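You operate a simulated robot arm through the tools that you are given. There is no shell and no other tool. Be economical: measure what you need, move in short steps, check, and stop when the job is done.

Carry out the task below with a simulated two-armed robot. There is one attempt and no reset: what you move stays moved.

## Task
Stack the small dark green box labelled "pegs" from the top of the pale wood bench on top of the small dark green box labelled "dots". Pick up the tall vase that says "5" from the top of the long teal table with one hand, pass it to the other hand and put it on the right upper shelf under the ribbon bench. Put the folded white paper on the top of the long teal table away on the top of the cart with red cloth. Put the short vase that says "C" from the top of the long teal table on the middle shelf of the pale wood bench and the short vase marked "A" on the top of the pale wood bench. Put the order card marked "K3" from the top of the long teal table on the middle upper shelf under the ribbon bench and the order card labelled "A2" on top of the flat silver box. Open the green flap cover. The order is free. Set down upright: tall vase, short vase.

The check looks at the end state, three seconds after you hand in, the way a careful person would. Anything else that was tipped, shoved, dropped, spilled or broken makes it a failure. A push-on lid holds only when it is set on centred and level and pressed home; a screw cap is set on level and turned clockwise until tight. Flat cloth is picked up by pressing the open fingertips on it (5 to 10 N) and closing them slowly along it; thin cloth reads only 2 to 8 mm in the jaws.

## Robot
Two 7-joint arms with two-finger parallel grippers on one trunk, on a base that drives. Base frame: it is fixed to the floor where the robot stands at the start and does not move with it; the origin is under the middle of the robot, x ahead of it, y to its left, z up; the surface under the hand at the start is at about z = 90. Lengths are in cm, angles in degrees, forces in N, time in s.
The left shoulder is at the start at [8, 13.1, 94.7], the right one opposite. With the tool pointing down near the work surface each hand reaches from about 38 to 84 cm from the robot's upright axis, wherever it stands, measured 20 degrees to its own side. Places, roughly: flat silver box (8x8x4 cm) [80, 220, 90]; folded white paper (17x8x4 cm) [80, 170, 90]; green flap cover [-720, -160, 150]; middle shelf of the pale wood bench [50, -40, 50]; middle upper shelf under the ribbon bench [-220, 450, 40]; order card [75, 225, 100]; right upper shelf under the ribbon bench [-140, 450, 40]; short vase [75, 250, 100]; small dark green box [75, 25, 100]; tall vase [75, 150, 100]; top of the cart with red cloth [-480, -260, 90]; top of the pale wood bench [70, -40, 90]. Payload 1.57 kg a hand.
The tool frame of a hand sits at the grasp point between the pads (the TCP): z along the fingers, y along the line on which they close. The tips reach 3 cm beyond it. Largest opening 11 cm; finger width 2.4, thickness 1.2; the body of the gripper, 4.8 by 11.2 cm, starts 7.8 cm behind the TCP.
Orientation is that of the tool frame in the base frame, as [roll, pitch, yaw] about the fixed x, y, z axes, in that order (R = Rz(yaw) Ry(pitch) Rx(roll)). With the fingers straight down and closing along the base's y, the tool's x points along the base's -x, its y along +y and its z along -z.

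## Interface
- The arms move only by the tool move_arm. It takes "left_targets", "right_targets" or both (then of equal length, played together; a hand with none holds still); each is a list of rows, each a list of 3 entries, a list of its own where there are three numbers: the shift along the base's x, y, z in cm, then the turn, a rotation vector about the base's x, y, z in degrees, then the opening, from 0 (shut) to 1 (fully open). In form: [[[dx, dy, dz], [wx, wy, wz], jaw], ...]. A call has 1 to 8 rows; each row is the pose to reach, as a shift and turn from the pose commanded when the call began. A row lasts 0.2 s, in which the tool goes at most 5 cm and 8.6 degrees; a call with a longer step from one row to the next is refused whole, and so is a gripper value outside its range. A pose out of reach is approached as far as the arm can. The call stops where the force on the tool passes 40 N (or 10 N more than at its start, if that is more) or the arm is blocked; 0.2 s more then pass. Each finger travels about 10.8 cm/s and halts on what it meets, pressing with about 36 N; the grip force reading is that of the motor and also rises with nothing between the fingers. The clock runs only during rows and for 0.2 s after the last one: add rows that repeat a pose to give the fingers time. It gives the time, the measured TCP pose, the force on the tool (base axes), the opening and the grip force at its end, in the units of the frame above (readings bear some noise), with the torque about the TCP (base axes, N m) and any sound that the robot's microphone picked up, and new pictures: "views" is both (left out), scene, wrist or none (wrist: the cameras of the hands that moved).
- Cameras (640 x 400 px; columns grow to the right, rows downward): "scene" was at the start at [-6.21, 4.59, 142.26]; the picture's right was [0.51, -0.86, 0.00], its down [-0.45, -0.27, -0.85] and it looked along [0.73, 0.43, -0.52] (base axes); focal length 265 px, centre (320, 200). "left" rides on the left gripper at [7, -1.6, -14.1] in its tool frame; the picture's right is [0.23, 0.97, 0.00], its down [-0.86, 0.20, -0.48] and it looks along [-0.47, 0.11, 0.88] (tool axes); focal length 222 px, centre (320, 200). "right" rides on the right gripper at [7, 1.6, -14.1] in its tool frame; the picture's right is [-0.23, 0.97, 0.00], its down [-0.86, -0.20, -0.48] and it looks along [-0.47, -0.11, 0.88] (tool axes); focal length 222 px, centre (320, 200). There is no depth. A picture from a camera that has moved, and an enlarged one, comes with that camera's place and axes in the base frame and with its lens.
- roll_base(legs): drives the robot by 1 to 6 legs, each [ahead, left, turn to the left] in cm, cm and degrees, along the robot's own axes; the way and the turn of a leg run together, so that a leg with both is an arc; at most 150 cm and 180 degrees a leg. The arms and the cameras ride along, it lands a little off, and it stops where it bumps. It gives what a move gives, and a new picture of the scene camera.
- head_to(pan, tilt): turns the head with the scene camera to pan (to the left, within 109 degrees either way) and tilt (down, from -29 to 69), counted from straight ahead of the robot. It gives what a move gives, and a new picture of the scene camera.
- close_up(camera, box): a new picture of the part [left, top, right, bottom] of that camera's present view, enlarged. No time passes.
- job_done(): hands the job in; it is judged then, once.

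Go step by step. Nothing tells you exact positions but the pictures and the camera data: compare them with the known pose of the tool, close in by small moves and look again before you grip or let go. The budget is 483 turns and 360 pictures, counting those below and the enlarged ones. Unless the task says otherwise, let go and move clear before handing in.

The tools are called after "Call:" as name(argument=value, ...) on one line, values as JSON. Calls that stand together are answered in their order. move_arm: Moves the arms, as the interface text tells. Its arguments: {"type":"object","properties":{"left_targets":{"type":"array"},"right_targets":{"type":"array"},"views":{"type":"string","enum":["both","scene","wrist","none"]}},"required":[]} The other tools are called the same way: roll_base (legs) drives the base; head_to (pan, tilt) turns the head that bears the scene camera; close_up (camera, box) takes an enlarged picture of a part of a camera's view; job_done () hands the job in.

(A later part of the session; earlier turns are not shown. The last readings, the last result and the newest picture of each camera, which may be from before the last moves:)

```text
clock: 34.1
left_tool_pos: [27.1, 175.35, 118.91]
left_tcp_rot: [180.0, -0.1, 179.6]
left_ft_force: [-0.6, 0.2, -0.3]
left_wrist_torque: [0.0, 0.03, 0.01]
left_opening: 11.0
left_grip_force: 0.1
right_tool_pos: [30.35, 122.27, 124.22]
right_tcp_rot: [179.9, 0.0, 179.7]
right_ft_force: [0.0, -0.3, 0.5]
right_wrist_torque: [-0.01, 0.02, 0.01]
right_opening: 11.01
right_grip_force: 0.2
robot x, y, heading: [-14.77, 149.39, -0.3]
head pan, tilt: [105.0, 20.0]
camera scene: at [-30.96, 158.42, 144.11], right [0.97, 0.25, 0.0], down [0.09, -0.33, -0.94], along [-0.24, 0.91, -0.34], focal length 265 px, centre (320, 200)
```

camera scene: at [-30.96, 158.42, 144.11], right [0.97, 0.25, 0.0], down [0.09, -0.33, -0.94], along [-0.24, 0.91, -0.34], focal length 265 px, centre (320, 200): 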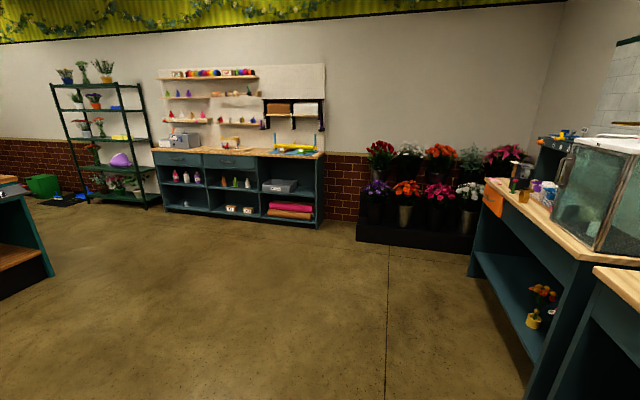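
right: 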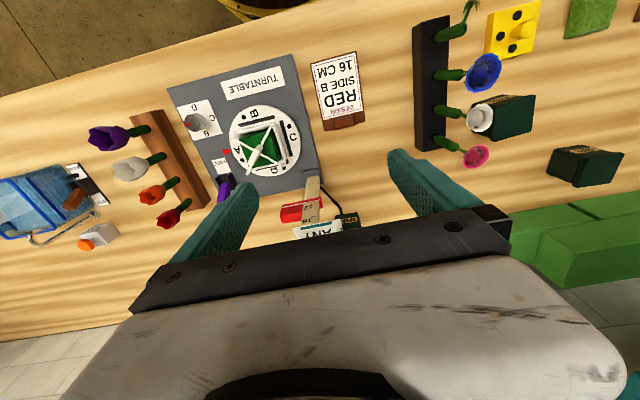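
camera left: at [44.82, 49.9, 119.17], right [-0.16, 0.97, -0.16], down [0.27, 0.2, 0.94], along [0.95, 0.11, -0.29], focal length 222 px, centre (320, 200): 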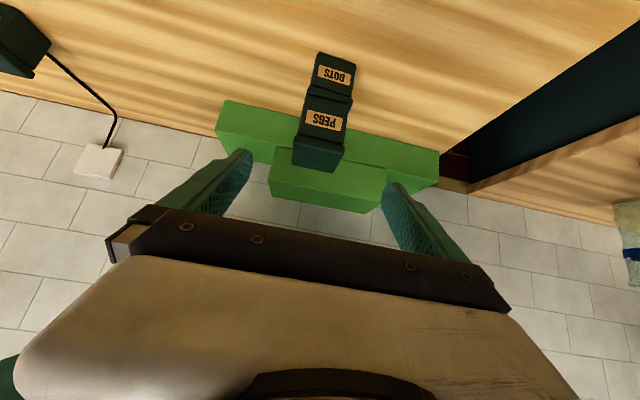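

Call:
roll_base(legs=[[0, 80, 0]])

Call:
head_to(pan=0, tilt=38)

```text
clock: 38.4
left_tool_pos: [27.0, 255.8, 118.94]
left_tcp_rot: [-180.0, 0.1, -179.8]
left_ft_force: [-0.2, -0.2, -0.9]
left_wrist_torque: [-0.02, 0.0, 0.02]
left_opening: 11.0
left_grip_force: 0.1
right_tool_pos: [30.86, 202.82, 124.06]
right_tcp_rot: [-179.9, -0.1, -179.8]
right_ft_force: [0.7, 0.4, -0.7]
right_wrist_torque: [-0.03, 0.0, 0.02]
right_opening: 11.02
right_grip_force: 0.1
robot x, y, heading: [-14.66, 229.34, 0.2]
head pan, tilt: [105.0, 20.0]
camera scene: at [-30.92, 238.4, 144.11], right [0.97, 0.26, 0.0], down [0.09, -0.33, -0.94], along [-0.25, 0.91, -0.34], focal length 265 px, centre (320, 200)
```

scene: 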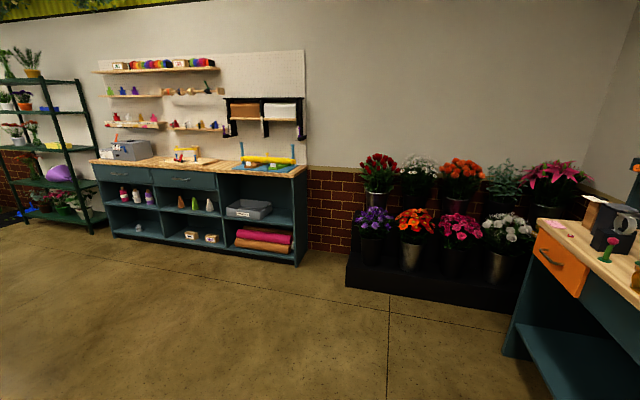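

```text
clock: 40.2
left_tool_pos: [27.07, 255.88, 118.96]
left_tcp_rot: [-180.0, 0.0, -179.7]
left_ft_force: [0.6, -0.6, 0.1]
left_wrist_torque: [0.0, -0.01, 0.02]
left_opening: 10.98
left_grip_force: 0.1
right_tool_pos: [30.7, 202.85, 124.09]
right_tcp_rot: [-180.0, 0.1, -179.9]
right_ft_force: [0.7, 0.2, -0.1]
right_wrist_torque: [0.01, 0.06, -0.01]
right_opening: 10.99
right_grip_force: 0.1
robot x, y, heading: [-14.47, 229.76, 0.1]
head pan, tilt: [0.0, 38.0]
camera scene: at [-19.85, 229.44, 141.27], right [0.0, -1.0, 0.0], down [-0.62, 0.0, -0.79], along [0.79, 0.0, -0.62], focal length 265 px, centre (320, 200)
```

scene: 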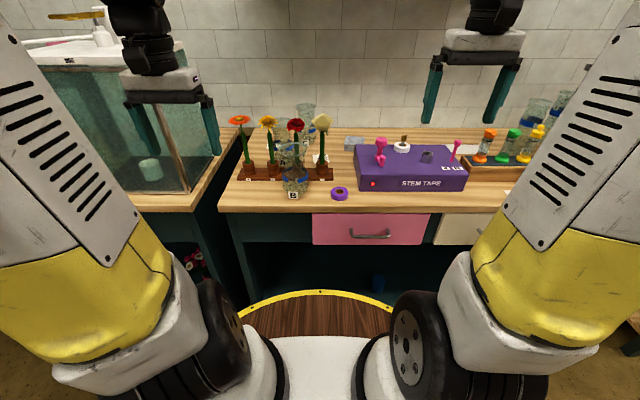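

Call:
close_up(camera="scene", box=[215, 90, 375, 210])

Call:
close_up(camera="scene", box=[320, 80, 620, 220])

```text
3.33 times, centred on (295, 150) of scene
camera zoom: at [-19.85, 229.44, 141.27], right [0.0, -1.0, 0.0], down [-0.62, 0.0, -0.79], along [0.79, 0.0, -0.62], focal length 885 px, centre (403, 367)
```

zoom: 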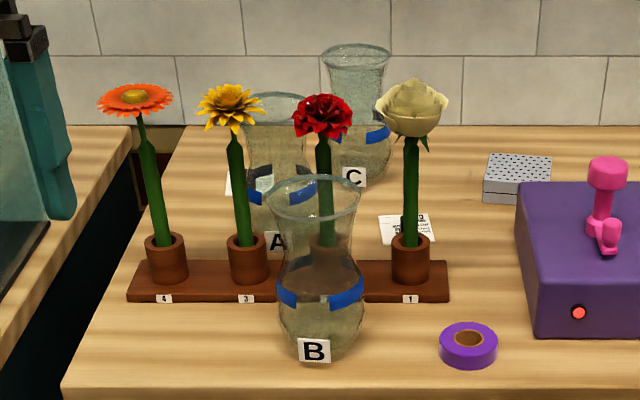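

```text
2.13 times, centred on (470, 150) of scene
camera zoom: at [-19.85, 229.44, 141.27], right [0.0, -1.0, 0.0], down [-0.62, 0.0, -0.79], along [0.79, 0.0, -0.62], focal length 566 px, centre (0, 307)
```

zoom: 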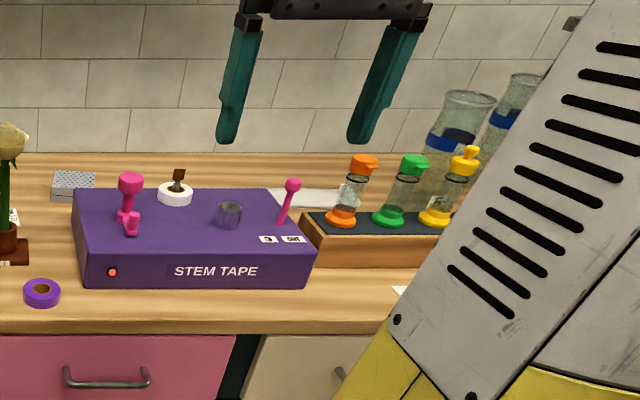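

I see vases A, B, C, flower rack and cards. I drive forward and lift the left hand across for a top view.

Call:
roll_base(legs=[[14, 0, 0]])

Call:
move_arm(left_targets=[[[0, 0, 4.5], [0, 0, 0], 1], [[3, 0, 8], [0, 0, 0], 1], [[7, -1, 10], [0, 0, 0], 1], [[11, -2, 12], [0, 0, 0], 1], [[15, -3, 14], [0, 0, 0], 1], [[19, -4, 15], [0, 0, 0], 1], [[23, -5, 15], [0, 0, 0], 1]], views="both")

```text
clock: 41.5
left_tool_pos: [40.9, 255.84, 119.0]
left_tcp_rot: [-179.9, -0.1, -180.0]
left_ft_force: [-0.3, 0.0, 0.0]
left_wrist_torque: [0.0, -0.01, -0.02]
left_opening: 11.02
left_grip_force: 0.2
right_tool_pos: [44.72, 203.0, 124.15]
right_tcp_rot: [-180.0, 0.1, -179.8]
right_ft_force: [0.4, -0.9, 0.5]
right_wrist_torque: [0.0, -0.01, 0.0]
right_opening: 10.99
right_grip_force: 0.1
robot x, y, heading: [-0.94, 229.39, -0.1]
head pan, tilt: [0.0, 38.0]
camera scene: at [-5.92, 229.48, 141.26], right [0.0, -1.0, 0.0], down [-0.62, 0.0, -0.79], along [0.79, 0.0, -0.62], focal length 265 px, centre (320, 200)
```

scene: 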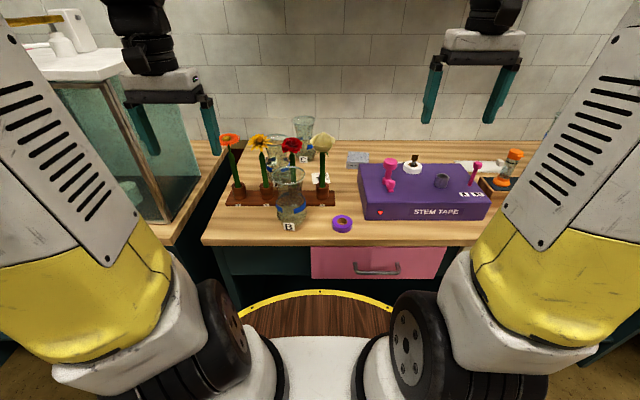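

```text
clock: 43.1
left_tool_pos: [62.75, 250.73, 133.26]
left_tcp_rot: [-179.9, 0.1, -180.0]
left_ft_force: [-0.7, 0.7, -0.3]
left_wrist_torque: [-0.01, 0.01, 0.04]
left_opening: 11.03
left_grip_force: 0.0
left hand out of reach, approached as far as the arm can: row 7
right_tool_pos: [44.72, 202.87, 124.11]
right_tcp_rot: [180.0, 0.0, -179.8]
right_ft_force: [0.3, -0.9, 0.3]
right_wrist_torque: [-0.02, -0.01, -0.01]
right_opening: 11.01
right_grip_force: 0.0
robot x, y, heading: [-0.88, 229.38, 0.5]
head pan, tilt: [0.0, 38.0]
camera scene: at [-5.89, 229.48, 141.27], right [0.0, -1.0, 0.0], down [-0.62, 0.0, -0.79], along [0.79, 0.0, -0.62], focal length 265 px, centre (320, 200)
camera left: at [55.86, 249.21, 147.49], right [-0.23, 0.97, 0.0], down [0.85, 0.2, 0.48], along [0.47, 0.11, -0.88], focal length 222 px, centre (320, 200)
```

scene: 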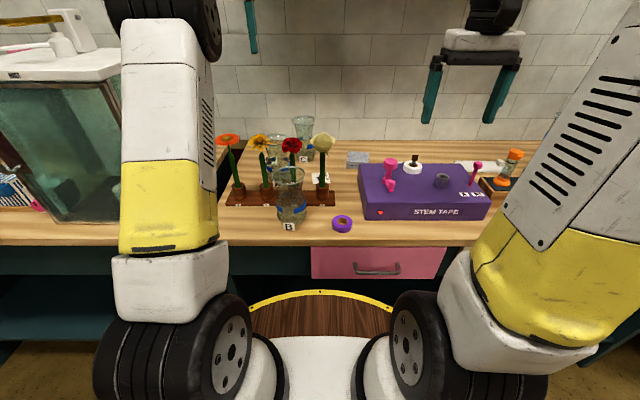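
left: 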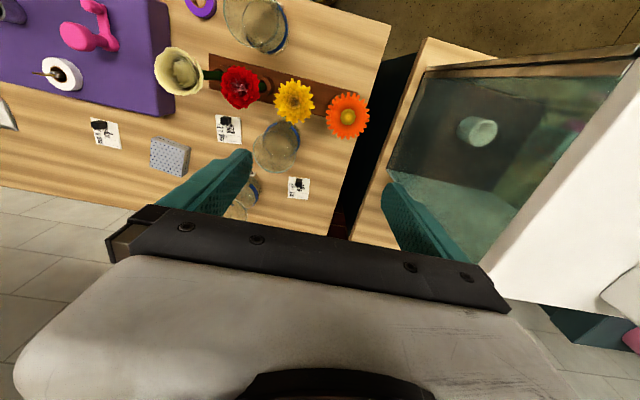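

Call:
close_up(camera="left", box=[80, 90, 200, 190])

Call:
close_up(camera="left", box=[200, 90, 330, 210])

```text
4.00 times, centred on (140, 140) of left
camera zoom: at [55.86, 249.21, 147.49], right [-0.23, 0.97, 0.0], down [0.85, 0.2, 0.48], along [0.47, 0.11, -0.88], focal length 888 px, centre (1040, 440)
```

zoom: 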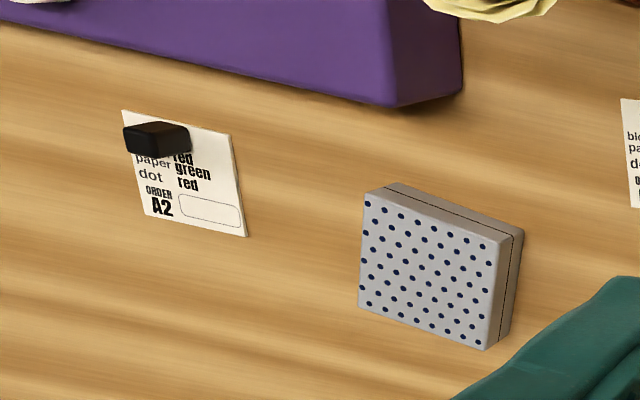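

```text
3.33 times, centred on (265, 150) of left
camera zoom: at [55.86, 249.21, 147.49], right [-0.23, 0.97, 0.0], down [0.85, 0.2, 0.48], along [0.47, 0.11, -0.88], focal length 740 px, centre (503, 367)
```

zoom: 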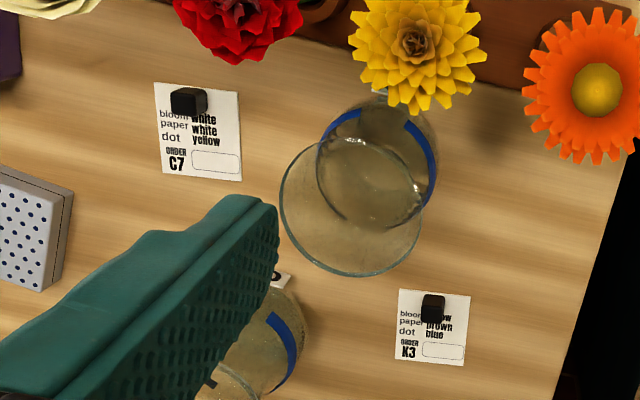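

Cards: A2 near (78–80, 200), K3 near (82–84, 249.5); silver box top centre (82, 216). I shift right and bring the right hand over A2 for a look.

Call:
roll_base(legs=[[0, -14, 0]])

Call:
move_arm(right_targets=[[[4, 1, 0], [0, 0, 0], 1], [[8, 2, 0], [0, 0, 0], 1], [[12, 4, 0], [0, 0, 0], 1], [[16, 6, 0], [0, 0, 0], 1], [[20, 8, 0], [0, 0, 0], 1], [[24, 10, 0], [0, 0, 0], 1], [[28, 11, 0], [0, 0, 0], 1], [[31, 11.5, 0], [0, 0, 0], 1]], views="both")

```text
clock: 44.5
left_tool_pos: [62.88, 236.79, 133.34]
left_tcp_rot: [-180.0, 0.1, -179.8]
left_ft_force: [-0.6, -1.3, -0.3]
left_wrist_torque: [0.0, 0.01, -0.02]
left_opening: 11.01
left_grip_force: 0.0
right_tool_pos: [44.85, 188.87, 124.04]
right_tcp_rot: [180.0, 0.0, -179.8]
right_ft_force: [-0.1, 0.3, 0.5]
right_wrist_torque: [-0.03, 0.01, 0.02]
right_opening: 11.0
right_grip_force: 0.0
robot x, y, heading: [0.16, 215.28, 0.1]
head pan, tilt: [0.0, 38.0]
camera scene: at [-5.85, 215.5, 141.26], right [0.0, -1.0, 0.0], down [-0.62, 0.0, -0.79], along [0.79, 0.0, -0.62], focal length 265 px, centre (320, 200)
```

scene: 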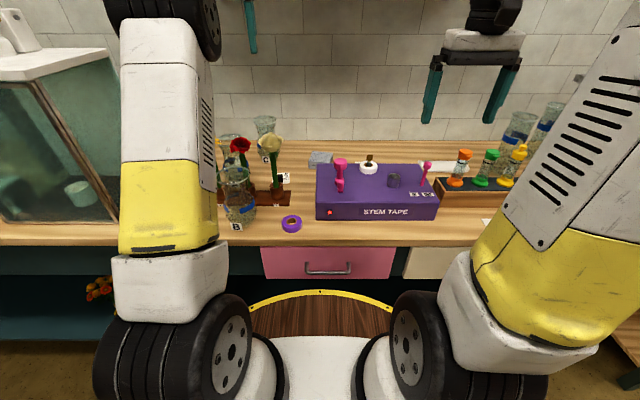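

```text
clock: 46.3
left_tool_pos: [62.82, 236.86, 133.34]
left_tcp_rot: [179.9, 0.2, -179.8]
left_ft_force: [-0.3, 0.1, -0.5]
left_wrist_torque: [-0.01, -0.03, 0.01]
left_opening: 11.0
left_grip_force: 0.2
right_tool_pos: [70.8, 199.37, 124.04]
right_tcp_rot: [180.0, -0.1, -179.8]
right_ft_force: [-0.9, 0.5, -0.1]
right_wrist_torque: [0.01, -0.04, -0.01]
right_opening: 11.01
right_grip_force: 0.0
right hand out of reach, approached as far as the arm can: row 7, 8
robot x, y, heading: [-0.45, 215.92, 0.2]
head pan, tilt: [0.0, 38.0]
camera scene: at [-5.89, 215.49, 141.26], right [0.0, -1.0, 0.0], down [-0.62, 0.0, -0.79], along [0.79, 0.0, -0.62], focal length 265 px, centre (320, 200)
camera right: at [63.78, 201.17, 138.24], right [0.22, 0.97, 0.0], down [0.86, -0.2, 0.48], along [0.47, -0.11, -0.88], focal length 222 px, centre (320, 200)
```

scene: 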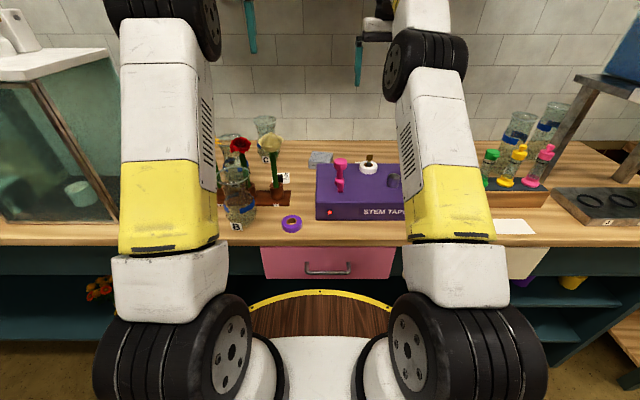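
right: 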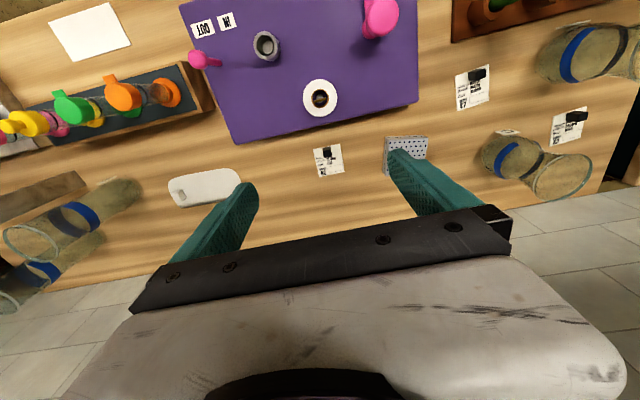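

Call:
move_arm(right_targets=[[[2, 0, -4], [0, 0, 0], 1], [[3.5, 0.1, -8], [0, 0, 0], 0.7], [[3.5, 0.1, -11], [0, 0, 0], 0.5], [[3.5, 0.1, -11], [0, 0, 0], 0.5]], views="wrist")

```text
clock: 47.3
left_tool_pos: [62.87, 236.85, 133.33]
left_tcp_rot: [180.0, 0.0, -179.8]
left_ft_force: [0.3, -0.1, -0.8]
left_wrist_torque: [0.01, -0.01, 0.0]
left_opening: 10.98
left_grip_force: 0.2
right_tool_pos: [74.28, 199.52, 113.07]
right_tcp_rot: [180.0, 0.0, -179.8]
right_ft_force: [0.1, 0.3, -0.4]
right_wrist_torque: [0.01, 0.02, -0.02]
right_opening: 5.49
right_grip_force: 0.0
robot x, y, heading: [-0.82, 215.52, 0.0]
head pan, tilt: [0.0, 38.0]
camera right: at [67.41, 201.16, 127.18], right [0.22, 0.97, 0.0], down [0.86, -0.2, 0.48], along [0.47, -0.11, -0.88], focal length 222 px, centre (320, 200)
```

right: 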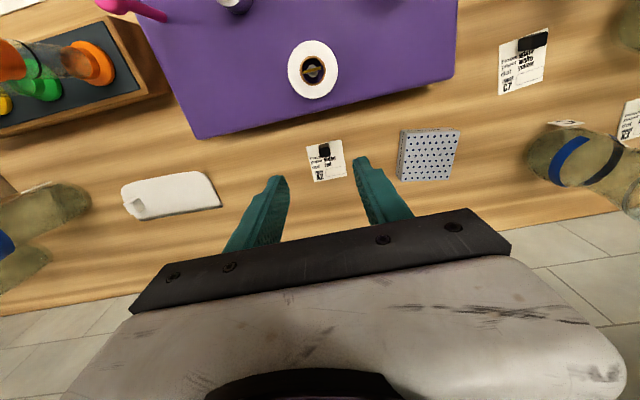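

Call:
close_up(camera="right", box=[285, 120, 365, 190])

```text
5.71 times, centred on (325, 155) of right
camera zoom: at [67.41, 201.16, 127.18], right [0.22, 0.97, 0.0], down [0.86, -0.2, 0.48], along [0.47, -0.11, -0.88], focal length 1269 px, centre (291, 457)
```

zoom: 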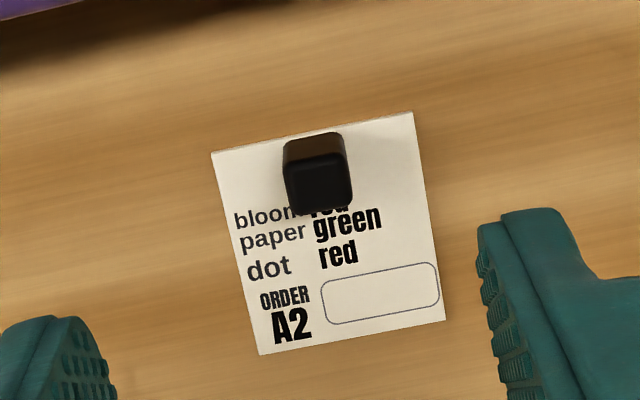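

Call:
move_arm(right_targets=[[[3.4, 0, -3.5], [0, 0, 0], 0.4], [[3.4, 0, -8], [0, 0, 0], 0.4], [[3.4, 0, -12], [0, 0, 0], 0.4], [[3.4, 0, -16], [0, 0, 0], 0.4], [[3.4, 0, -18.5], [0, 0, 0], 0.4], [[3.4, 0, -19.4], [0, 0, 0], 0.4]], views="wrist")

```text
clock: 48.7
left_tool_pos: [62.81, 236.77, 133.2]
left_tcp_rot: [-180.0, 0.1, -179.8]
left_ft_force: [0.9, 0.6, 0.5]
left_wrist_torque: [0.0, 0.01, 0.0]
left_opening: 11.03
left_grip_force: 0.0
right_tool_pos: [77.63, 199.41, 93.64]
right_tcp_rot: [180.0, -0.1, -179.9]
right_ft_force: [-0.4, 0.1, 0.2]
right_wrist_torque: [0.01, 0.0, -0.02]
right_opening: 4.4
right_grip_force: 0.0
robot x, y, heading: [-0.75, 215.44, 0.3]
head pan, tilt: [0.0, 38.0]
camera right: at [70.64, 201.15, 107.76], right [0.22, 0.97, 0.0], down [0.86, -0.2, 0.48], along [0.47, -0.11, -0.88], focal length 222 px, centre (320, 200)
```

right: 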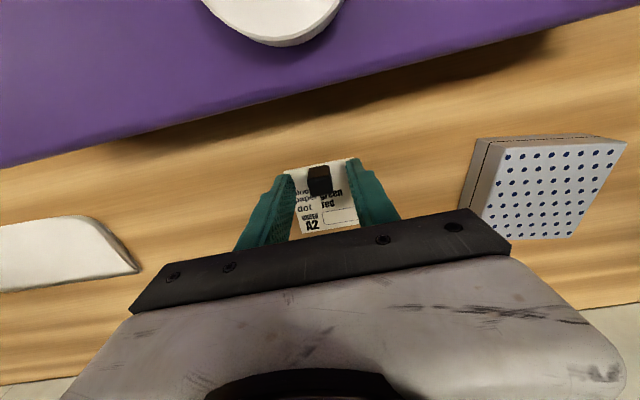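

Call:
move_arm(right_targets=[[[0, 0, -0.3], [0, 0, 0], 0.3], [[0, 0, -0.3], [0, 0, 0], 0.15], [[0, 0, -0.3], [0, 0, 0], 0.05], [[0, 0, -0.3], [0, 0, 0], 0.05], [[0, 0, 3], [0, 0, 0], 0.05], [[0, 0, 7], [0, 0, 0], 0.05]], views="wrist")

```text
clock: 50.1
left_tool_pos: [62.79, 236.82, 133.28]
left_tcp_rot: [-180.0, 0.1, -179.8]
left_ft_force: [-0.4, -0.1, -0.6]
left_wrist_torque: [0.01, 0.01, 0.03]
left_opening: 10.96
left_grip_force: 0.0
right_tool_pos: [77.65, 199.5, 100.58]
right_tcp_rot: [-180.0, -0.1, -179.8]
right_ft_force: [1.0, -1.2, -0.4]
right_wrist_torque: [0.04, 0.05, 0.0]
right_opening: 1.63
right_grip_force: 31.7
robot x, y, heading: [-0.35, 215.52, 0.3]
head pan, tilt: [0.0, 38.0]
camera right: at [70.65, 201.16, 114.75], right [0.22, 0.97, 0.0], down [0.86, -0.2, 0.48], along [0.47, -0.11, -0.88], focal length 222 px, centre (320, 200)
```

right: 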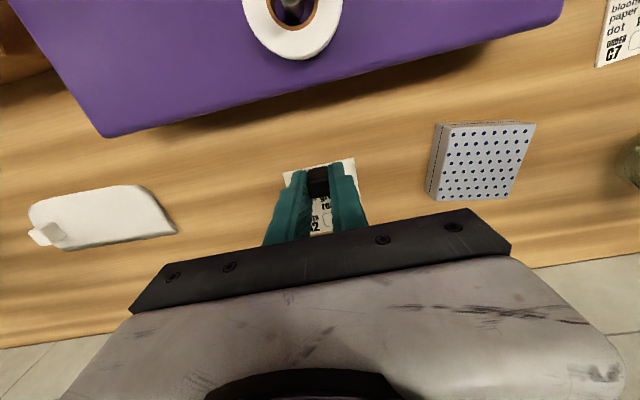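

Call:
close_up(camera="right", box=[410, 100, 550, 220])

```text
3.33 times, centred on (480, 160) of right
camera zoom: at [70.65, 201.16, 114.75], right [0.22, 0.97, 0.0], down [0.86, -0.2, 0.48], along [0.47, -0.11, -0.88], focal length 740 px, centre (-213, 333)
```

zoom: 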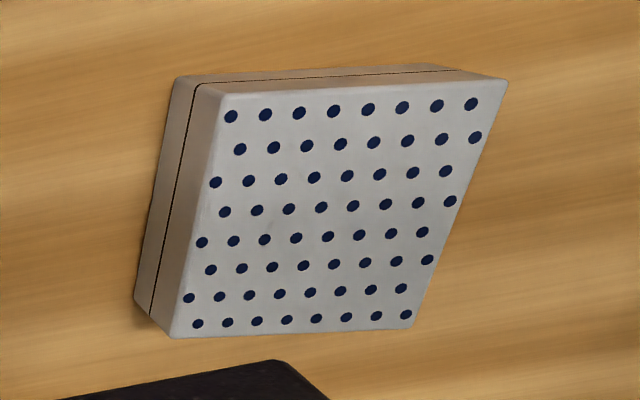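

Call:
move_arm(right_targets=[[[0.4, 4, 0.5], [0, 0, -2.5], 0.05], [[0.8, 8, 0.5], [0, 0, -5], 0.05], [[1.3, 12, 0.5], [0, 0, -7.5], 0.05], [[1.8, 16.3, 0.5], [0, 0, -10], 0.05], [[1.8, 16.3, 0.5], [0, 0, -10], 0.05]], views="wrist")

```text
clock: 51.3
left_tool_pos: [62.75, 236.85, 133.22]
left_tcp_rot: [-180.0, 0.1, -179.8]
left_ft_force: [0.0, -0.5, -0.4]
left_wrist_torque: [0.01, 0.0, 0.01]
left_opening: 11.02
left_grip_force: 0.1
right_tool_pos: [78.66, 215.35, 101.03]
right_tcp_rot: [179.9, 0.0, 170.1]
right_ft_force: [-0.5, -0.5, 0.3]
right_wrist_torque: [-0.01, 0.05, 0.01]
right_opening: 1.69
right_grip_force: 32.0
right hand out of reach, approached as far as the arm can: row 4, 5
robot x, y, heading: [-0.45, 215.88, 0.3]
head pan, tilt: [0.0, 38.0]
camera right: at [71.96, 218.28, 115.16], right [0.39, 0.92, 0.0], down [0.81, -0.34, 0.48], along [0.44, -0.19, -0.88], focal length 222 px, centre (320, 200)
```

right: 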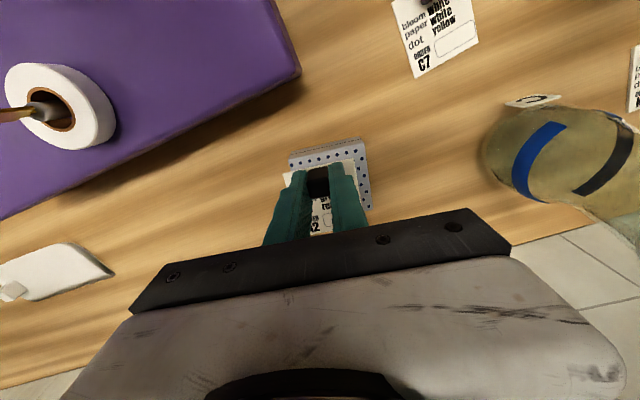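

Call:
move_arm(right_targets=[[[0.4, 0.75, -1.2], [0, 0, 0], 0.05], [[0.4, 0.75, -2.4], [0, 0, 0], 0.05], [[0.4, 0.75, -3.0], [0, 0, 0], 0.05]], views="wrist")

```text
clock: 52.1
left_tool_pos: [62.84, 236.82, 133.27]
left_tcp_rot: [-179.9, 0.2, -179.7]
left_ft_force: [0.6, -0.1, -0.2]
left_wrist_torque: [0.01, 0.01, 0.0]
left_opening: 11.02
left_grip_force: 0.0
right_tool_pos: [78.99, 216.06, 98.17]
right_tcp_rot: [-180.0, 0.0, 170.3]
right_ft_force: [0.5, -0.4, -0.7]
right_wrist_torque: [-0.02, 0.0, -0.02]
right_opening: 1.64
right_grip_force: 31.7
right hand out of reach, approached as far as the arm can: row 1
robot x, y, heading: [-0.33, 215.27, 0.4]
head pan, tilt: [0.0, 38.0]
camera right: at [72.37, 218.97, 112.2], right [0.39, 0.92, 0.0], down [0.81, -0.34, 0.48], along [0.44, -0.19, -0.88], focal length 222 px, centre (320, 200)
```

right: 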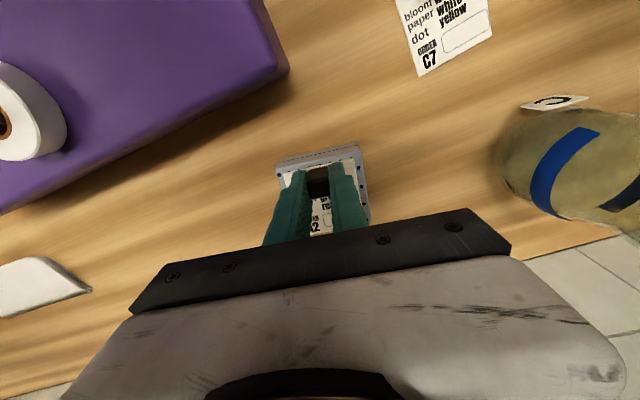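

Call:
move_arm(right_targets=[[[0, 0, -0.3], [0, 0, 0], 0.05], [[0, 0, -0.6], [0, 0, 0], 0.05], [[0, 0, -0.8], [0, 0, 0], 0.05]], views="none")

```text
clock: 52.9
left_tool_pos: [62.82, 236.84, 133.33]
left_tcp_rot: [179.9, 0.1, -179.8]
left_ft_force: [0.2, -1.1, -0.8]
left_wrist_torque: [-0.03, 0.02, -0.03]
left_opening: 11.01
left_grip_force: 0.1
right_tool_pos: [79.06, 216.0, 97.39]
right_tcp_rot: [-179.9, 0.1, 170.1]
right_ft_force: [-0.4, 0.1, -0.3]
right_wrist_torque: [0.0, 0.02, 0.01]
right_opening: 1.62
right_grip_force: 31.8
robot x, y, heading: [-0.76, 215.67, 0.3]
head pan, tilt: [0.0, 38.0]
```

Call:
move_arm(right_targets=[[[0, 0, -0.3], [0, 0, 0], 0.05], [[0, 0, -0.5], [0, 0, 0], 0.05]], views="none")

Call:
close_up(camera="right", box=[250, 130, 390, 240])

```text
clock: 53.5
left_tool_pos: [62.73, 236.93, 133.3]
left_tcp_rot: [180.0, 0.1, -179.8]
left_ft_force: [-1.1, -1.0, -0.4]
left_wrist_torque: [0.01, 0.0, -0.02]
left_opening: 10.97
left_grip_force: 0.0
right_tool_pos: [79.08, 216.11, 96.8]
right_tcp_rot: [-179.9, 0.1, 170.2]
right_ft_force: [-0.2, -0.2, 0.4]
right_wrist_torque: [0.0, 0.01, 0.01]
right_opening: 1.66
right_grip_force: 31.5
robot x, y, heading: [-0.59, 215.52, 0.1]
head pan, tilt: [0.0, 38.0]
```

```text
3.64 times, centred on (320, 185) of right
camera zoom: at [72.38, 219.0, 110.89], right [0.39, 0.92, 0.0], down [0.81, -0.34, 0.48], along [0.44, -0.19, -0.88], focal length 808 px, centre (320, 254)
```

zoom: 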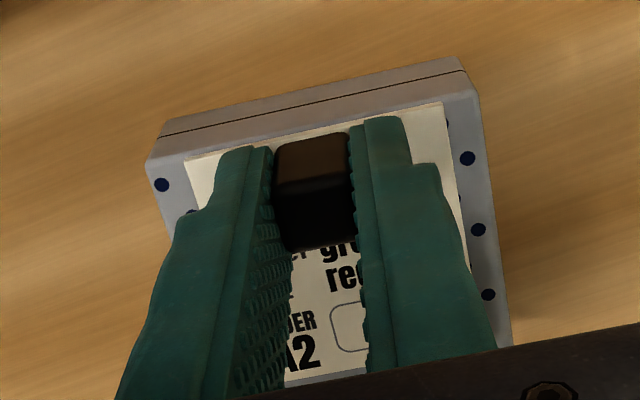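

Call:
move_arm(right_targets=[[[0.2, 0, -0.3], [0, 0, 0], 0.05], [[0.2, 0, -0.5], [0, 0, 0], 0.05], [[0.2, 0, -0.7], [0, 0, 0], 0.05]], views="none")

```text
clock: 54.3
left_tool_pos: [62.84, 236.85, 133.27]
left_tcp_rot: [-180.0, 0.3, -179.8]
left_ft_force: [-0.4, -0.2, 0.0]
left_wrist_torque: [-0.01, 0.01, 0.0]
left_opening: 11.02
left_grip_force: 0.0
right_tool_pos: [79.23, 216.22, 96.36]
right_tcp_rot: [179.9, 0.3, 170.2]
right_ft_force: [-2.1, -1.0, 31.1]
right_wrist_torque: [-0.15, 0.01, -0.03]
right_opening: 1.64
right_grip_force: 31.6
robot x, y, heading: [-0.72, 215.54, 0.0]
head pan, tilt: [0.0, 38.0]
```

Call:
move_arm(right_targets=[[[0, 0, 0.25], [0, 0, 0], 0.05], [[0, 0, 0.25], [0, 0, 0], 0.2], [[0, 0, 0.25], [0, 0, 0], 0.35], [[0, 0, 0.25], [0, 0, 0], 0.35], [[0, 0, 4], [0, 0, 0], 0.35], [[0, 0, 8], [0, 0, 0], 0.35], [[0, 0, 12], [0, 0, 0], 0.35]], views="wrist")

```text
clock: 55.9
left_tool_pos: [62.82, 236.89, 133.33]
left_tcp_rot: [-180.0, 0.1, -179.8]
left_ft_force: [0.5, -0.6, -0.1]
left_wrist_torque: [-0.02, 0.03, -0.02]
left_opening: 10.99
left_grip_force: 0.1
right_tool_pos: [76.76, 215.42, 107.24]
right_tcp_rot: [-180.0, -0.1, 170.2]
right_ft_force: [0.0, -0.4, 0.4]
right_wrist_torque: [-0.02, 0.02, 0.02]
right_opening: 3.88
right_grip_force: 0.0
right hand out of reach, approached as far as the arm can: row 5, 6, 7
robot x, y, heading: [-0.91, 215.27, 0.1]
head pan, tilt: [0.0, 38.0]
camera right: at [70.22, 218.24, 121.45], right [0.39, 0.92, 0.0], down [0.81, -0.34, 0.48], along [0.44, -0.19, -0.88], focal length 222 px, centre (320, 200)
```

right: 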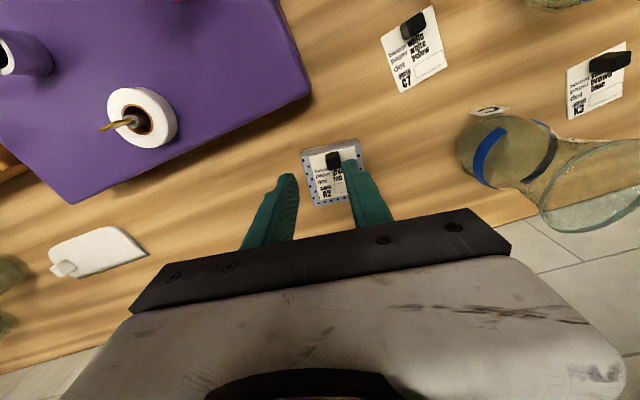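

A2 is on the silver box. Next is vase "5": I retract both hands and drive right to stand before it.

Call:
move_arm(right_targets=[[[-3, -1, 3.5], [0, 0, 1], 0.35], [[-6, -2, 7], [0, 0, 3], 0.5], [[-10, -4, 10], [0, 0, 5], 0.7], [[-14, -7, 13], [0, 0, 7], 1], [[-18, -10, 15], [0, 0, 10], 1], [[-22, -13, 17], [0, 0, 10], 1], [[-26, -15, 18], [0, 0, 10], 1], [[-30, -18, 18], [0, 0, 10], 1]], left_targets=[[[-3, 1, 0], [0, 0, 0], 1], [[-6, 2, 0], [0, 0, 0], 1], [[-9, 3, 0], [0, 0, 0], 1], [[-12, 4, 0], [0, 0, 0], 1], [[-15, 5, 0], [0, 0, 0], 1], [[-18, 5, 0], [0, 0, 0], 1], [[-21, 5, 0], [0, 0, 0], 1], [[-23, 5, 0], [0, 0, 0], 1]], views="none")

Call:
roll_base(legs=[[0, -75, 0]])

```text
refused: row 3 steps farther than a row can; nothing moved
```

```text
clock: 59.3
left_tool_pos: [62.84, 171.43, 133.31]
left_tcp_rot: [-180.0, 0.3, -179.1]
left_ft_force: [0.3, -0.1, -0.3]
left_wrist_torque: [0.0, -0.01, 0.0]
left_opening: 10.99
left_grip_force: 0.1
right_tool_pos: [76.69, 151.84, 107.75]
right_tcp_rot: [179.8, 0.3, 172.2]
right_ft_force: [0.6, 0.1, -0.9]
right_wrist_torque: [0.0, -0.03, 0.01]
right_opening: 3.83
right_grip_force: 0.0
robot x, y, heading: [-0.13, 148.84, 0.9]
head pan, tilt: [0.0, 38.0]
stopped in leg 1: the robot was blocked; the commanded pose is now the measured one
camera scene: at [-5.57, 149.23, 141.26], right [0.01, -1.0, 0.0], down [-0.62, -0.01, -0.79], along [0.79, 0.01, -0.62], focal length 265 px, centre (320, 200)
```

scene: 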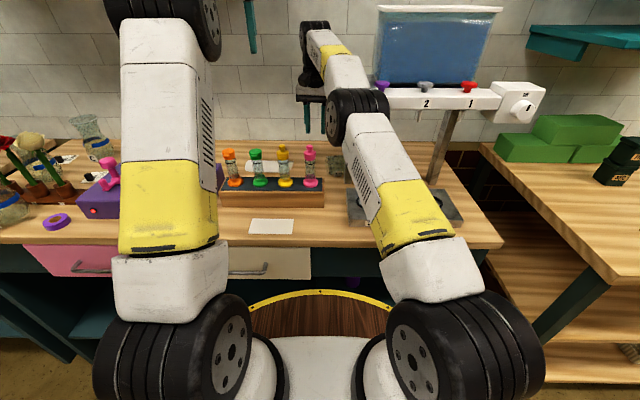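

The arm move was refused and the base rolled with the right hand still extended, stopping on a bump. I check what it touched.

Call:
close_up(camera="scene", box=[220, 70, 500, 245])

Call:
close_up(camera="right", box=[0, 0, 640, 400])

```text
2.29 times, centred on (360, 158) of scene
camera zoom: at [-5.57, 149.23, 141.26], right [0.01, -1.0, 0.0], down [-0.62, -0.01, -0.79], along [0.79, 0.01, -0.62], focal length 607 px, centre (229, 297)
```

zoom: 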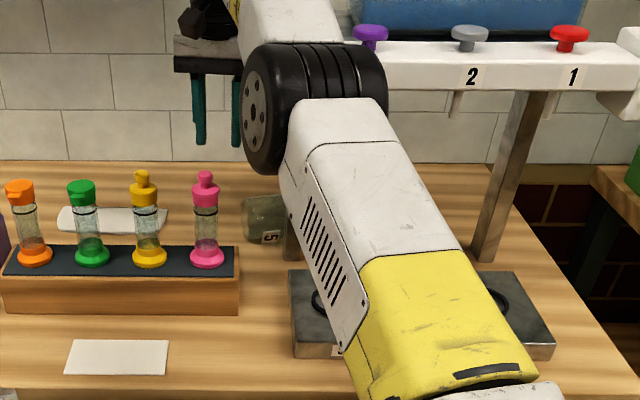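

```text
1.00 times, centred on (320, 200) of right (not enlarged: the box is as wide or as high as the picture)
camera zoom: at [69.91, 154.38, 121.93], right [0.36, 0.93, 0.01], down [0.82, -0.31, 0.48], along [0.45, -0.17, -0.88], focal length 222 px, centre (320, 200)
```

zoom: 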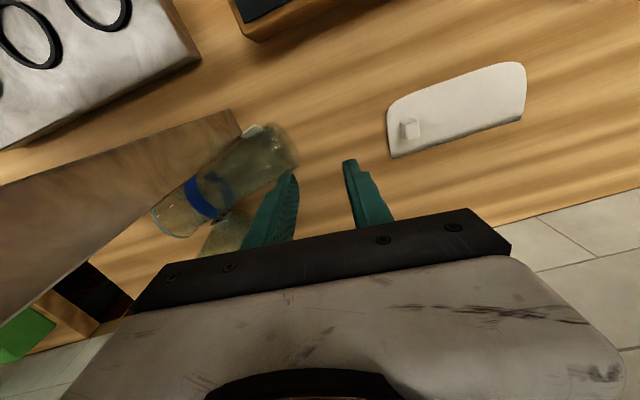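

Call:
close_up(camera="scene", box=[310, 145, 380, 190])

Call:
close_up(camera="right", box=[130, 90, 370, 260])

```text
8.89 times, centred on (345, 168) of scene
camera zoom: at [-5.57, 149.23, 141.26], right [0.01, -1.0, 0.0], down [-0.62, -0.01, -0.79], along [0.79, 0.01, -0.62], focal length 2359 px, centre (98, 489)
```

zoom: 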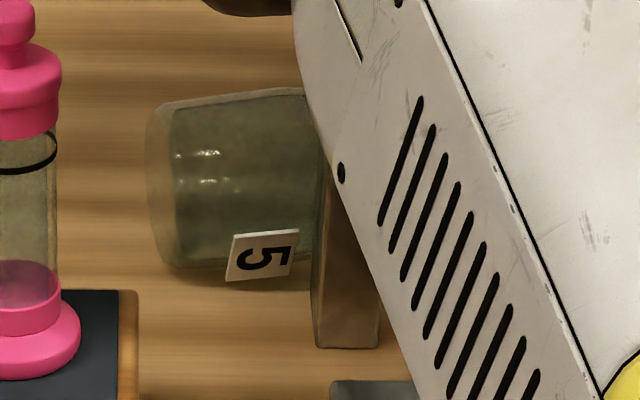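

```text
2.35 times, centred on (250, 175) of right
camera zoom: at [69.91, 154.38, 121.93], right [0.36, 0.93, 0.01], down [0.82, -0.31, 0.48], along [0.45, -0.17, -0.88], focal length 523 px, centre (485, 259)
```

zoom: 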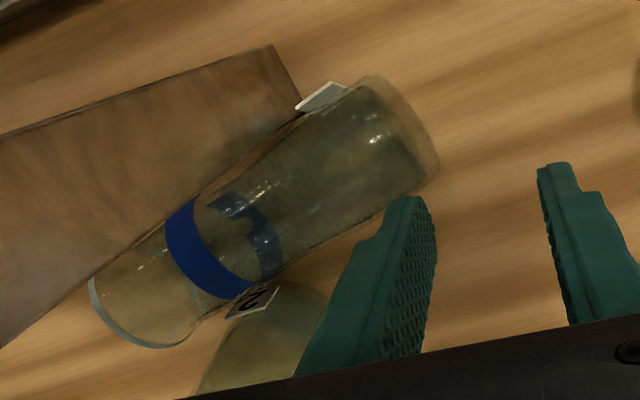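

Vase 5 has been tipped onto its side behind the frame's post; it seems unbroken, and vase 2 still stands. I'll carefully lift the right hand away first, then recover it.

Call:
move_arm(right_targets=[[[-1, 0.5, 4], [0, 0, 0], 0.35], [[-3, 0.5, 8], [0, 0, 0], 0.35], [[-6, 0.5, 11], [0, 0, 0], 0.35], [[-9.5, 0.5, 14], [0, 0, 0], 0.35], [[-13.5, 0, 16], [0, 0, 0], 0.35]], views="both")

```text
clock: 60.5
left_tool_pos: [63.04, 171.2, 133.27]
left_tcp_rot: [180.0, 0.1, -179.2]
left_ft_force: [0.7, -0.2, -1.6]
left_wrist_torque: [-0.03, 0.01, 0.02]
left_opening: 11.03
left_grip_force: 0.0
right_tool_pos: [63.34, 151.41, 123.57]
right_tcp_rot: [179.8, 0.2, 172.1]
right_ft_force: [-0.7, 0.8, -0.6]
right_wrist_torque: [-0.01, 0.04, 0.0]
right_opening: 3.88
right_grip_force: 0.0
right hand out of reach, approached as far as the arm can: row 1, 2
robot x, y, heading: [-0.29, 149.17, 1.0]
head pan, tilt: [0.0, 38.0]
camera scene: at [-5.43, 149.14, 141.27], right [0.01, -1.0, 0.0], down [-0.62, -0.01, -0.79], along [0.79, 0.01, -0.62], focal length 265 px, centre (320, 200)
camera right: at [56.69, 154.09, 137.79], right [0.36, 0.93, 0.0], down [0.82, -0.32, 0.48], along [0.45, -0.17, -0.88], focal length 222 px, centre (320, 200)
```

scene: 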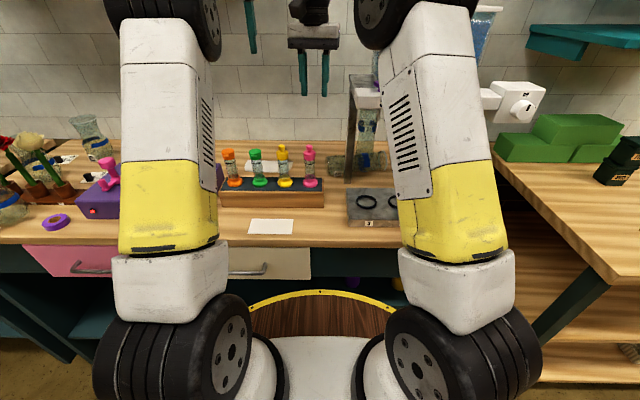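
right: 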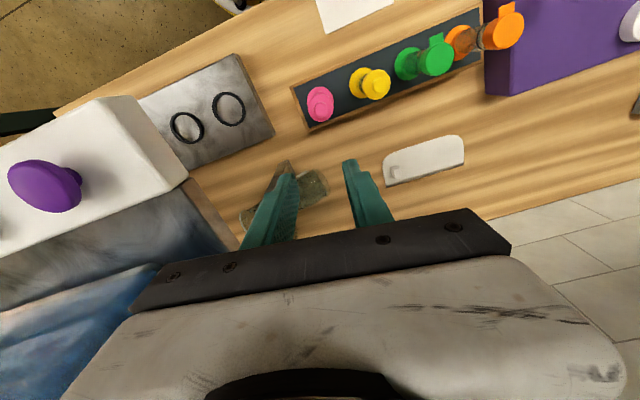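

Call:
move_arm(right_targets=[[[-4, 0, 1], [0, 0, 1], 0.5], [[-8, 0, 2], [0, 0, 2], 0.7], [[-12, -1, 2], [0, 0, 4], 1], [[-16, -3, 2], [0, 0, 6], 1], [[-19, -6, 2], [0, 0, 7], 1], [[-21, -10, 2], [0, 0, 8], 1], [[-22, -14, 2], [0, 0, 8], 1], [[-22, -18, 2], [0, 0, 8], 1]], views="none")

Call:
close_up(camera="scene", box=[280, 60, 500, 220])

```text
clock: 62.3
left_tool_pos: [63.01, 171.24, 133.22]
left_tcp_rot: [180.0, 0.0, -179.2]
left_ft_force: [-1.2, 0.8, 0.5]
left_wrist_torque: [0.01, 0.0, -0.03]
left_opening: 11.01
left_grip_force: 0.2
right_tool_pos: [41.15, 133.41, 125.7]
right_tcp_rot: [179.7, 0.3, -179.7]
right_ft_force: [-0.3, -0.2, 0.7]
right_wrist_torque: [0.0, 0.02, -0.02]
right_opening: 11.03
right_grip_force: 0.1
robot x, y, heading: [-0.46, 149.12, 0.7]
head pan, tilt: [0.0, 38.0]
```

```text
2.50 times, centred on (390, 140) of scene
camera zoom: at [-5.49, 149.14, 141.26], right [0.01, -1.0, 0.0], down [-0.62, -0.01, -0.79], along [0.79, 0.01, -0.62], focal length 664 px, centre (145, 350)
```

zoom: 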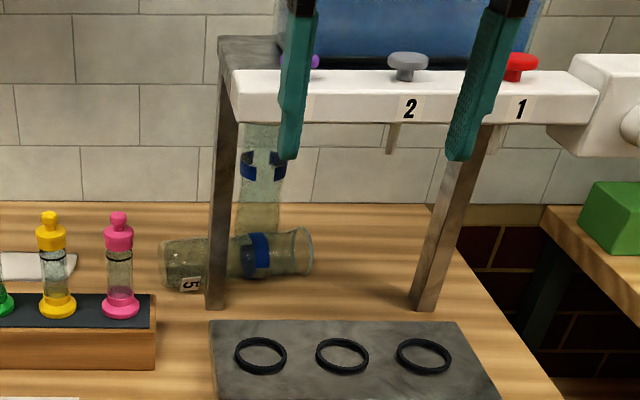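

Call:
move_arm(left_targets=[[[0, -1, -1], [0, 0, -8], 1], [[0.5, -2, -2], [0, 0, -16], 1], [[1, -3, -3], [0, 0, -24], 1], [[1.5, -4, -4], [0, 0, -32], 1], [[2, -5, -5], [0, 0, -40], 1], [[2.5, -6, -6], [0, 0, -48], 1], [[3, -7, -7], [0, 0, -56], 1], [[3, -8, -8], [0, 0, -64], 1]], views="none")

```text
clock: 64.1
left_tool_pos: [65.79, 163.28, 125.39]
left_tcp_rot: [-179.9, 0.1, 116.6]
left_ft_force: [0.4, -0.5, 0.2]
left_wrist_torque: [0.0, 0.0, -0.01]
left_opening: 11.01
left_grip_force: 0.1
right_tool_pos: [41.18, 133.44, 125.69]
right_tcp_rot: [179.9, 0.3, -179.9]
right_ft_force: [-0.3, -0.7, -0.5]
right_wrist_torque: [-0.02, 0.01, 0.02]
right_opening: 10.99
right_grip_force: 0.0
robot x, y, heading: [-0.28, 149.13, 0.7]
head pan, tilt: [0.0, 38.0]
```

Call:
move_arm(left_targets=[[[0, 0, 0], [0, 0, -7], 1], [[1, -1, 0], [0, 0, -14.3], 1]], views="none")

Call:
move_arm(left_targets=[[[1, -1, -1], [-7.8, -1.7, 0], 1], [[2, -2, -3], [-15.6, -3.4, 0], 1], [[3, -3, -5], [-23.4, -5.1, 0], 1], [[5, -5, -8], [-31.2, -6.8, 0], 1], [[7, -7, -11], [-39, -8.5, 0], 1]], views="both")

```text
clock: 64.7
left_tool_pos: [66.95, 162.23, 125.26]
left_tcp_rot: [180.0, 0.0, 102.4]
left_ft_force: [-0.3, -0.6, 0.1]
left_wrist_torque: [0.0, -0.01, -0.04]
left_opening: 11.0
left_grip_force: 0.0
right_tool_pos: [41.2, 133.42, 125.69]
right_tcp_rot: [179.7, 0.2, -179.9]
right_ft_force: [0.0, 0.0, -0.4]
right_wrist_torque: [-0.01, -0.04, 0.01]
right_opening: 10.99
right_grip_force: 0.1
robot x, y, heading: [-0.09, 149.32, 1.0]
head pan, tilt: [0.0, 38.0]
```

```text
clock: 65.9
left_tool_pos: [73.78, 155.3, 114.23]
left_tcp_rot: [-179.9, 40.2, 102.5]
left_ft_force: [0.3, -0.1, 1.1]
left_wrist_torque: [0.01, 0.01, 0.03]
left_opening: 11.01
left_grip_force: 0.0
right_tool_pos: [41.18, 133.35, 125.73]
right_tcp_rot: [179.8, 0.3, -179.9]
right_ft_force: [-0.7, 0.3, 0.1]
right_wrist_torque: [-0.01, -0.02, 0.02]
right_opening: 11.0
right_grip_force: 0.1
robot x, y, heading: [-0.34, 149.06, 1.0]
head pan, tilt: [0.0, 38.0]
camera scene: at [-5.52, 149.11, 141.26], right [0.01, -1.0, 0.0], down [-0.62, -0.01, -0.79], along [0.79, 0.01, -0.62], focal length 265 px, centre (320, 200)
camera left: at [69.19, 169.08, 120.74], right [0.91, 0.38, -0.15], down [0.27, -0.29, 0.92], along [0.3, -0.88, -0.37], focal length 222 px, centre (320, 200)
```

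scene: 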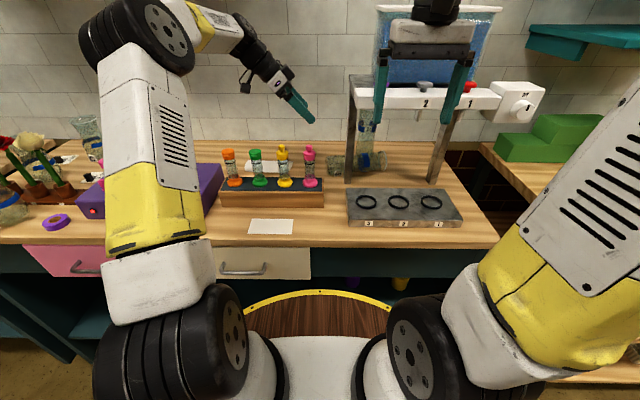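
left: 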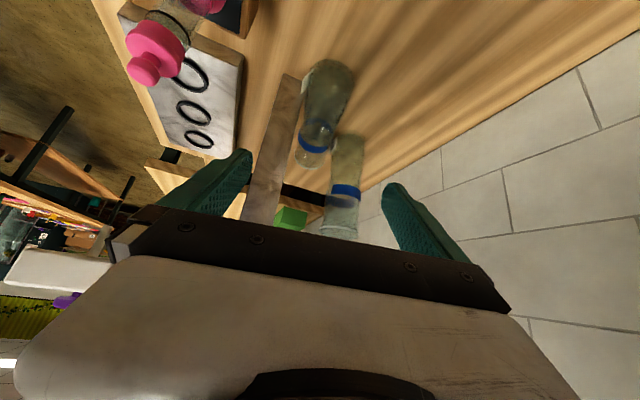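

Call:
close_up(camera="left", box=[240, 40, 400, 240])

```text
2.00 times, centred on (320, 140) of left
camera zoom: at [69.19, 169.08, 120.74], right [0.91, 0.38, -0.15], down [0.27, -0.29, 0.92], along [0.3, -0.88, -0.37], focal length 444 px, centre (320, 320)
```

zoom: 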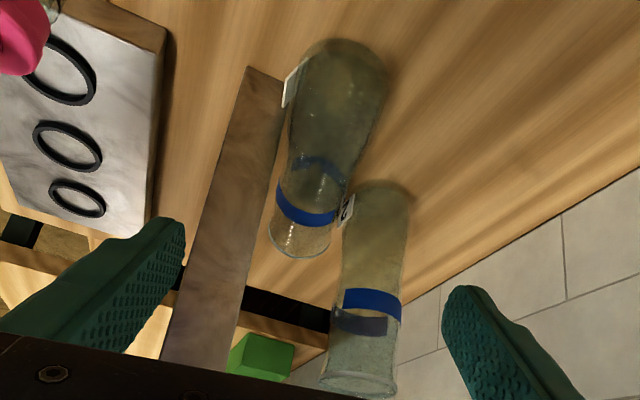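

Call:
move_arm(left_targets=[[[0.3, -0.5, -4], [0, 0, 0], 0.9], [[0.6, -0.8, -8], [0, 0, 0], 0.9], [[0.8, -1.1, -11], [0, 0, 0], 0.9], [[1.2, -3.5, -14], [0, 0, 0], 0.9], [[1.7, -6, -17], [0, 0, 0], 0.9]], views="both")

```text
clock: 67.1
left_tool_pos: [75.73, 149.36, 97.32]
left_tcp_rot: [-179.9, 40.1, 102.6]
left_ft_force: [-1.2, 0.1, -0.6]
left_wrist_torque: [0.01, -0.04, 0.01]
left_opening: 9.87
left_grip_force: 0.1
right_tool_pos: [41.18, 133.46, 125.65]
right_tcp_rot: [179.8, 0.3, -179.9]
right_ft_force: [0.0, 0.1, -1.1]
right_wrist_torque: [0.0, -0.06, -0.01]
right_opening: 10.97
right_grip_force: 0.1
robot x, y, heading: [0.01, 149.22, 0.8]
head pan, tilt: [0.0, 38.0]
camera scene: at [-5.51, 149.14, 141.26], right [0.01, -1.0, 0.0], down [-0.62, -0.01, -0.79], along [0.79, 0.01, -0.62], focal length 265 px, centre (320, 200)
camera left: at [71.04, 163.16, 103.75], right [0.91, 0.38, -0.15], down [0.27, -0.29, 0.92], along [0.3, -0.88, -0.37], focal length 222 px, centre (320, 200)
```

scene: 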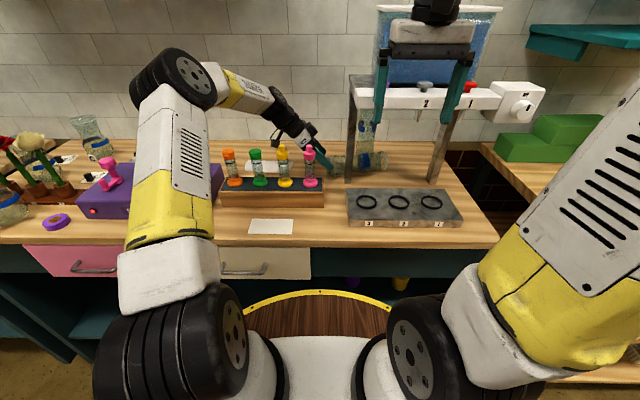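
left: 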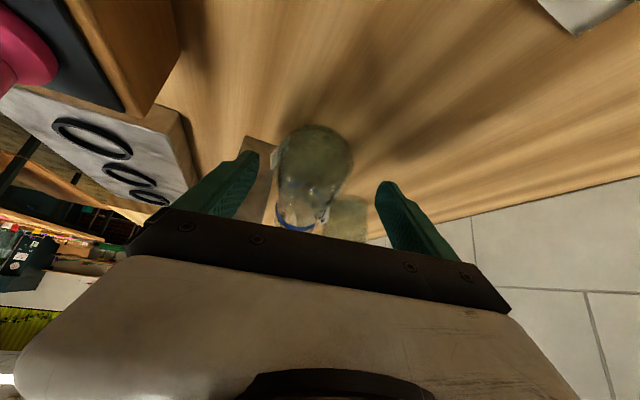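

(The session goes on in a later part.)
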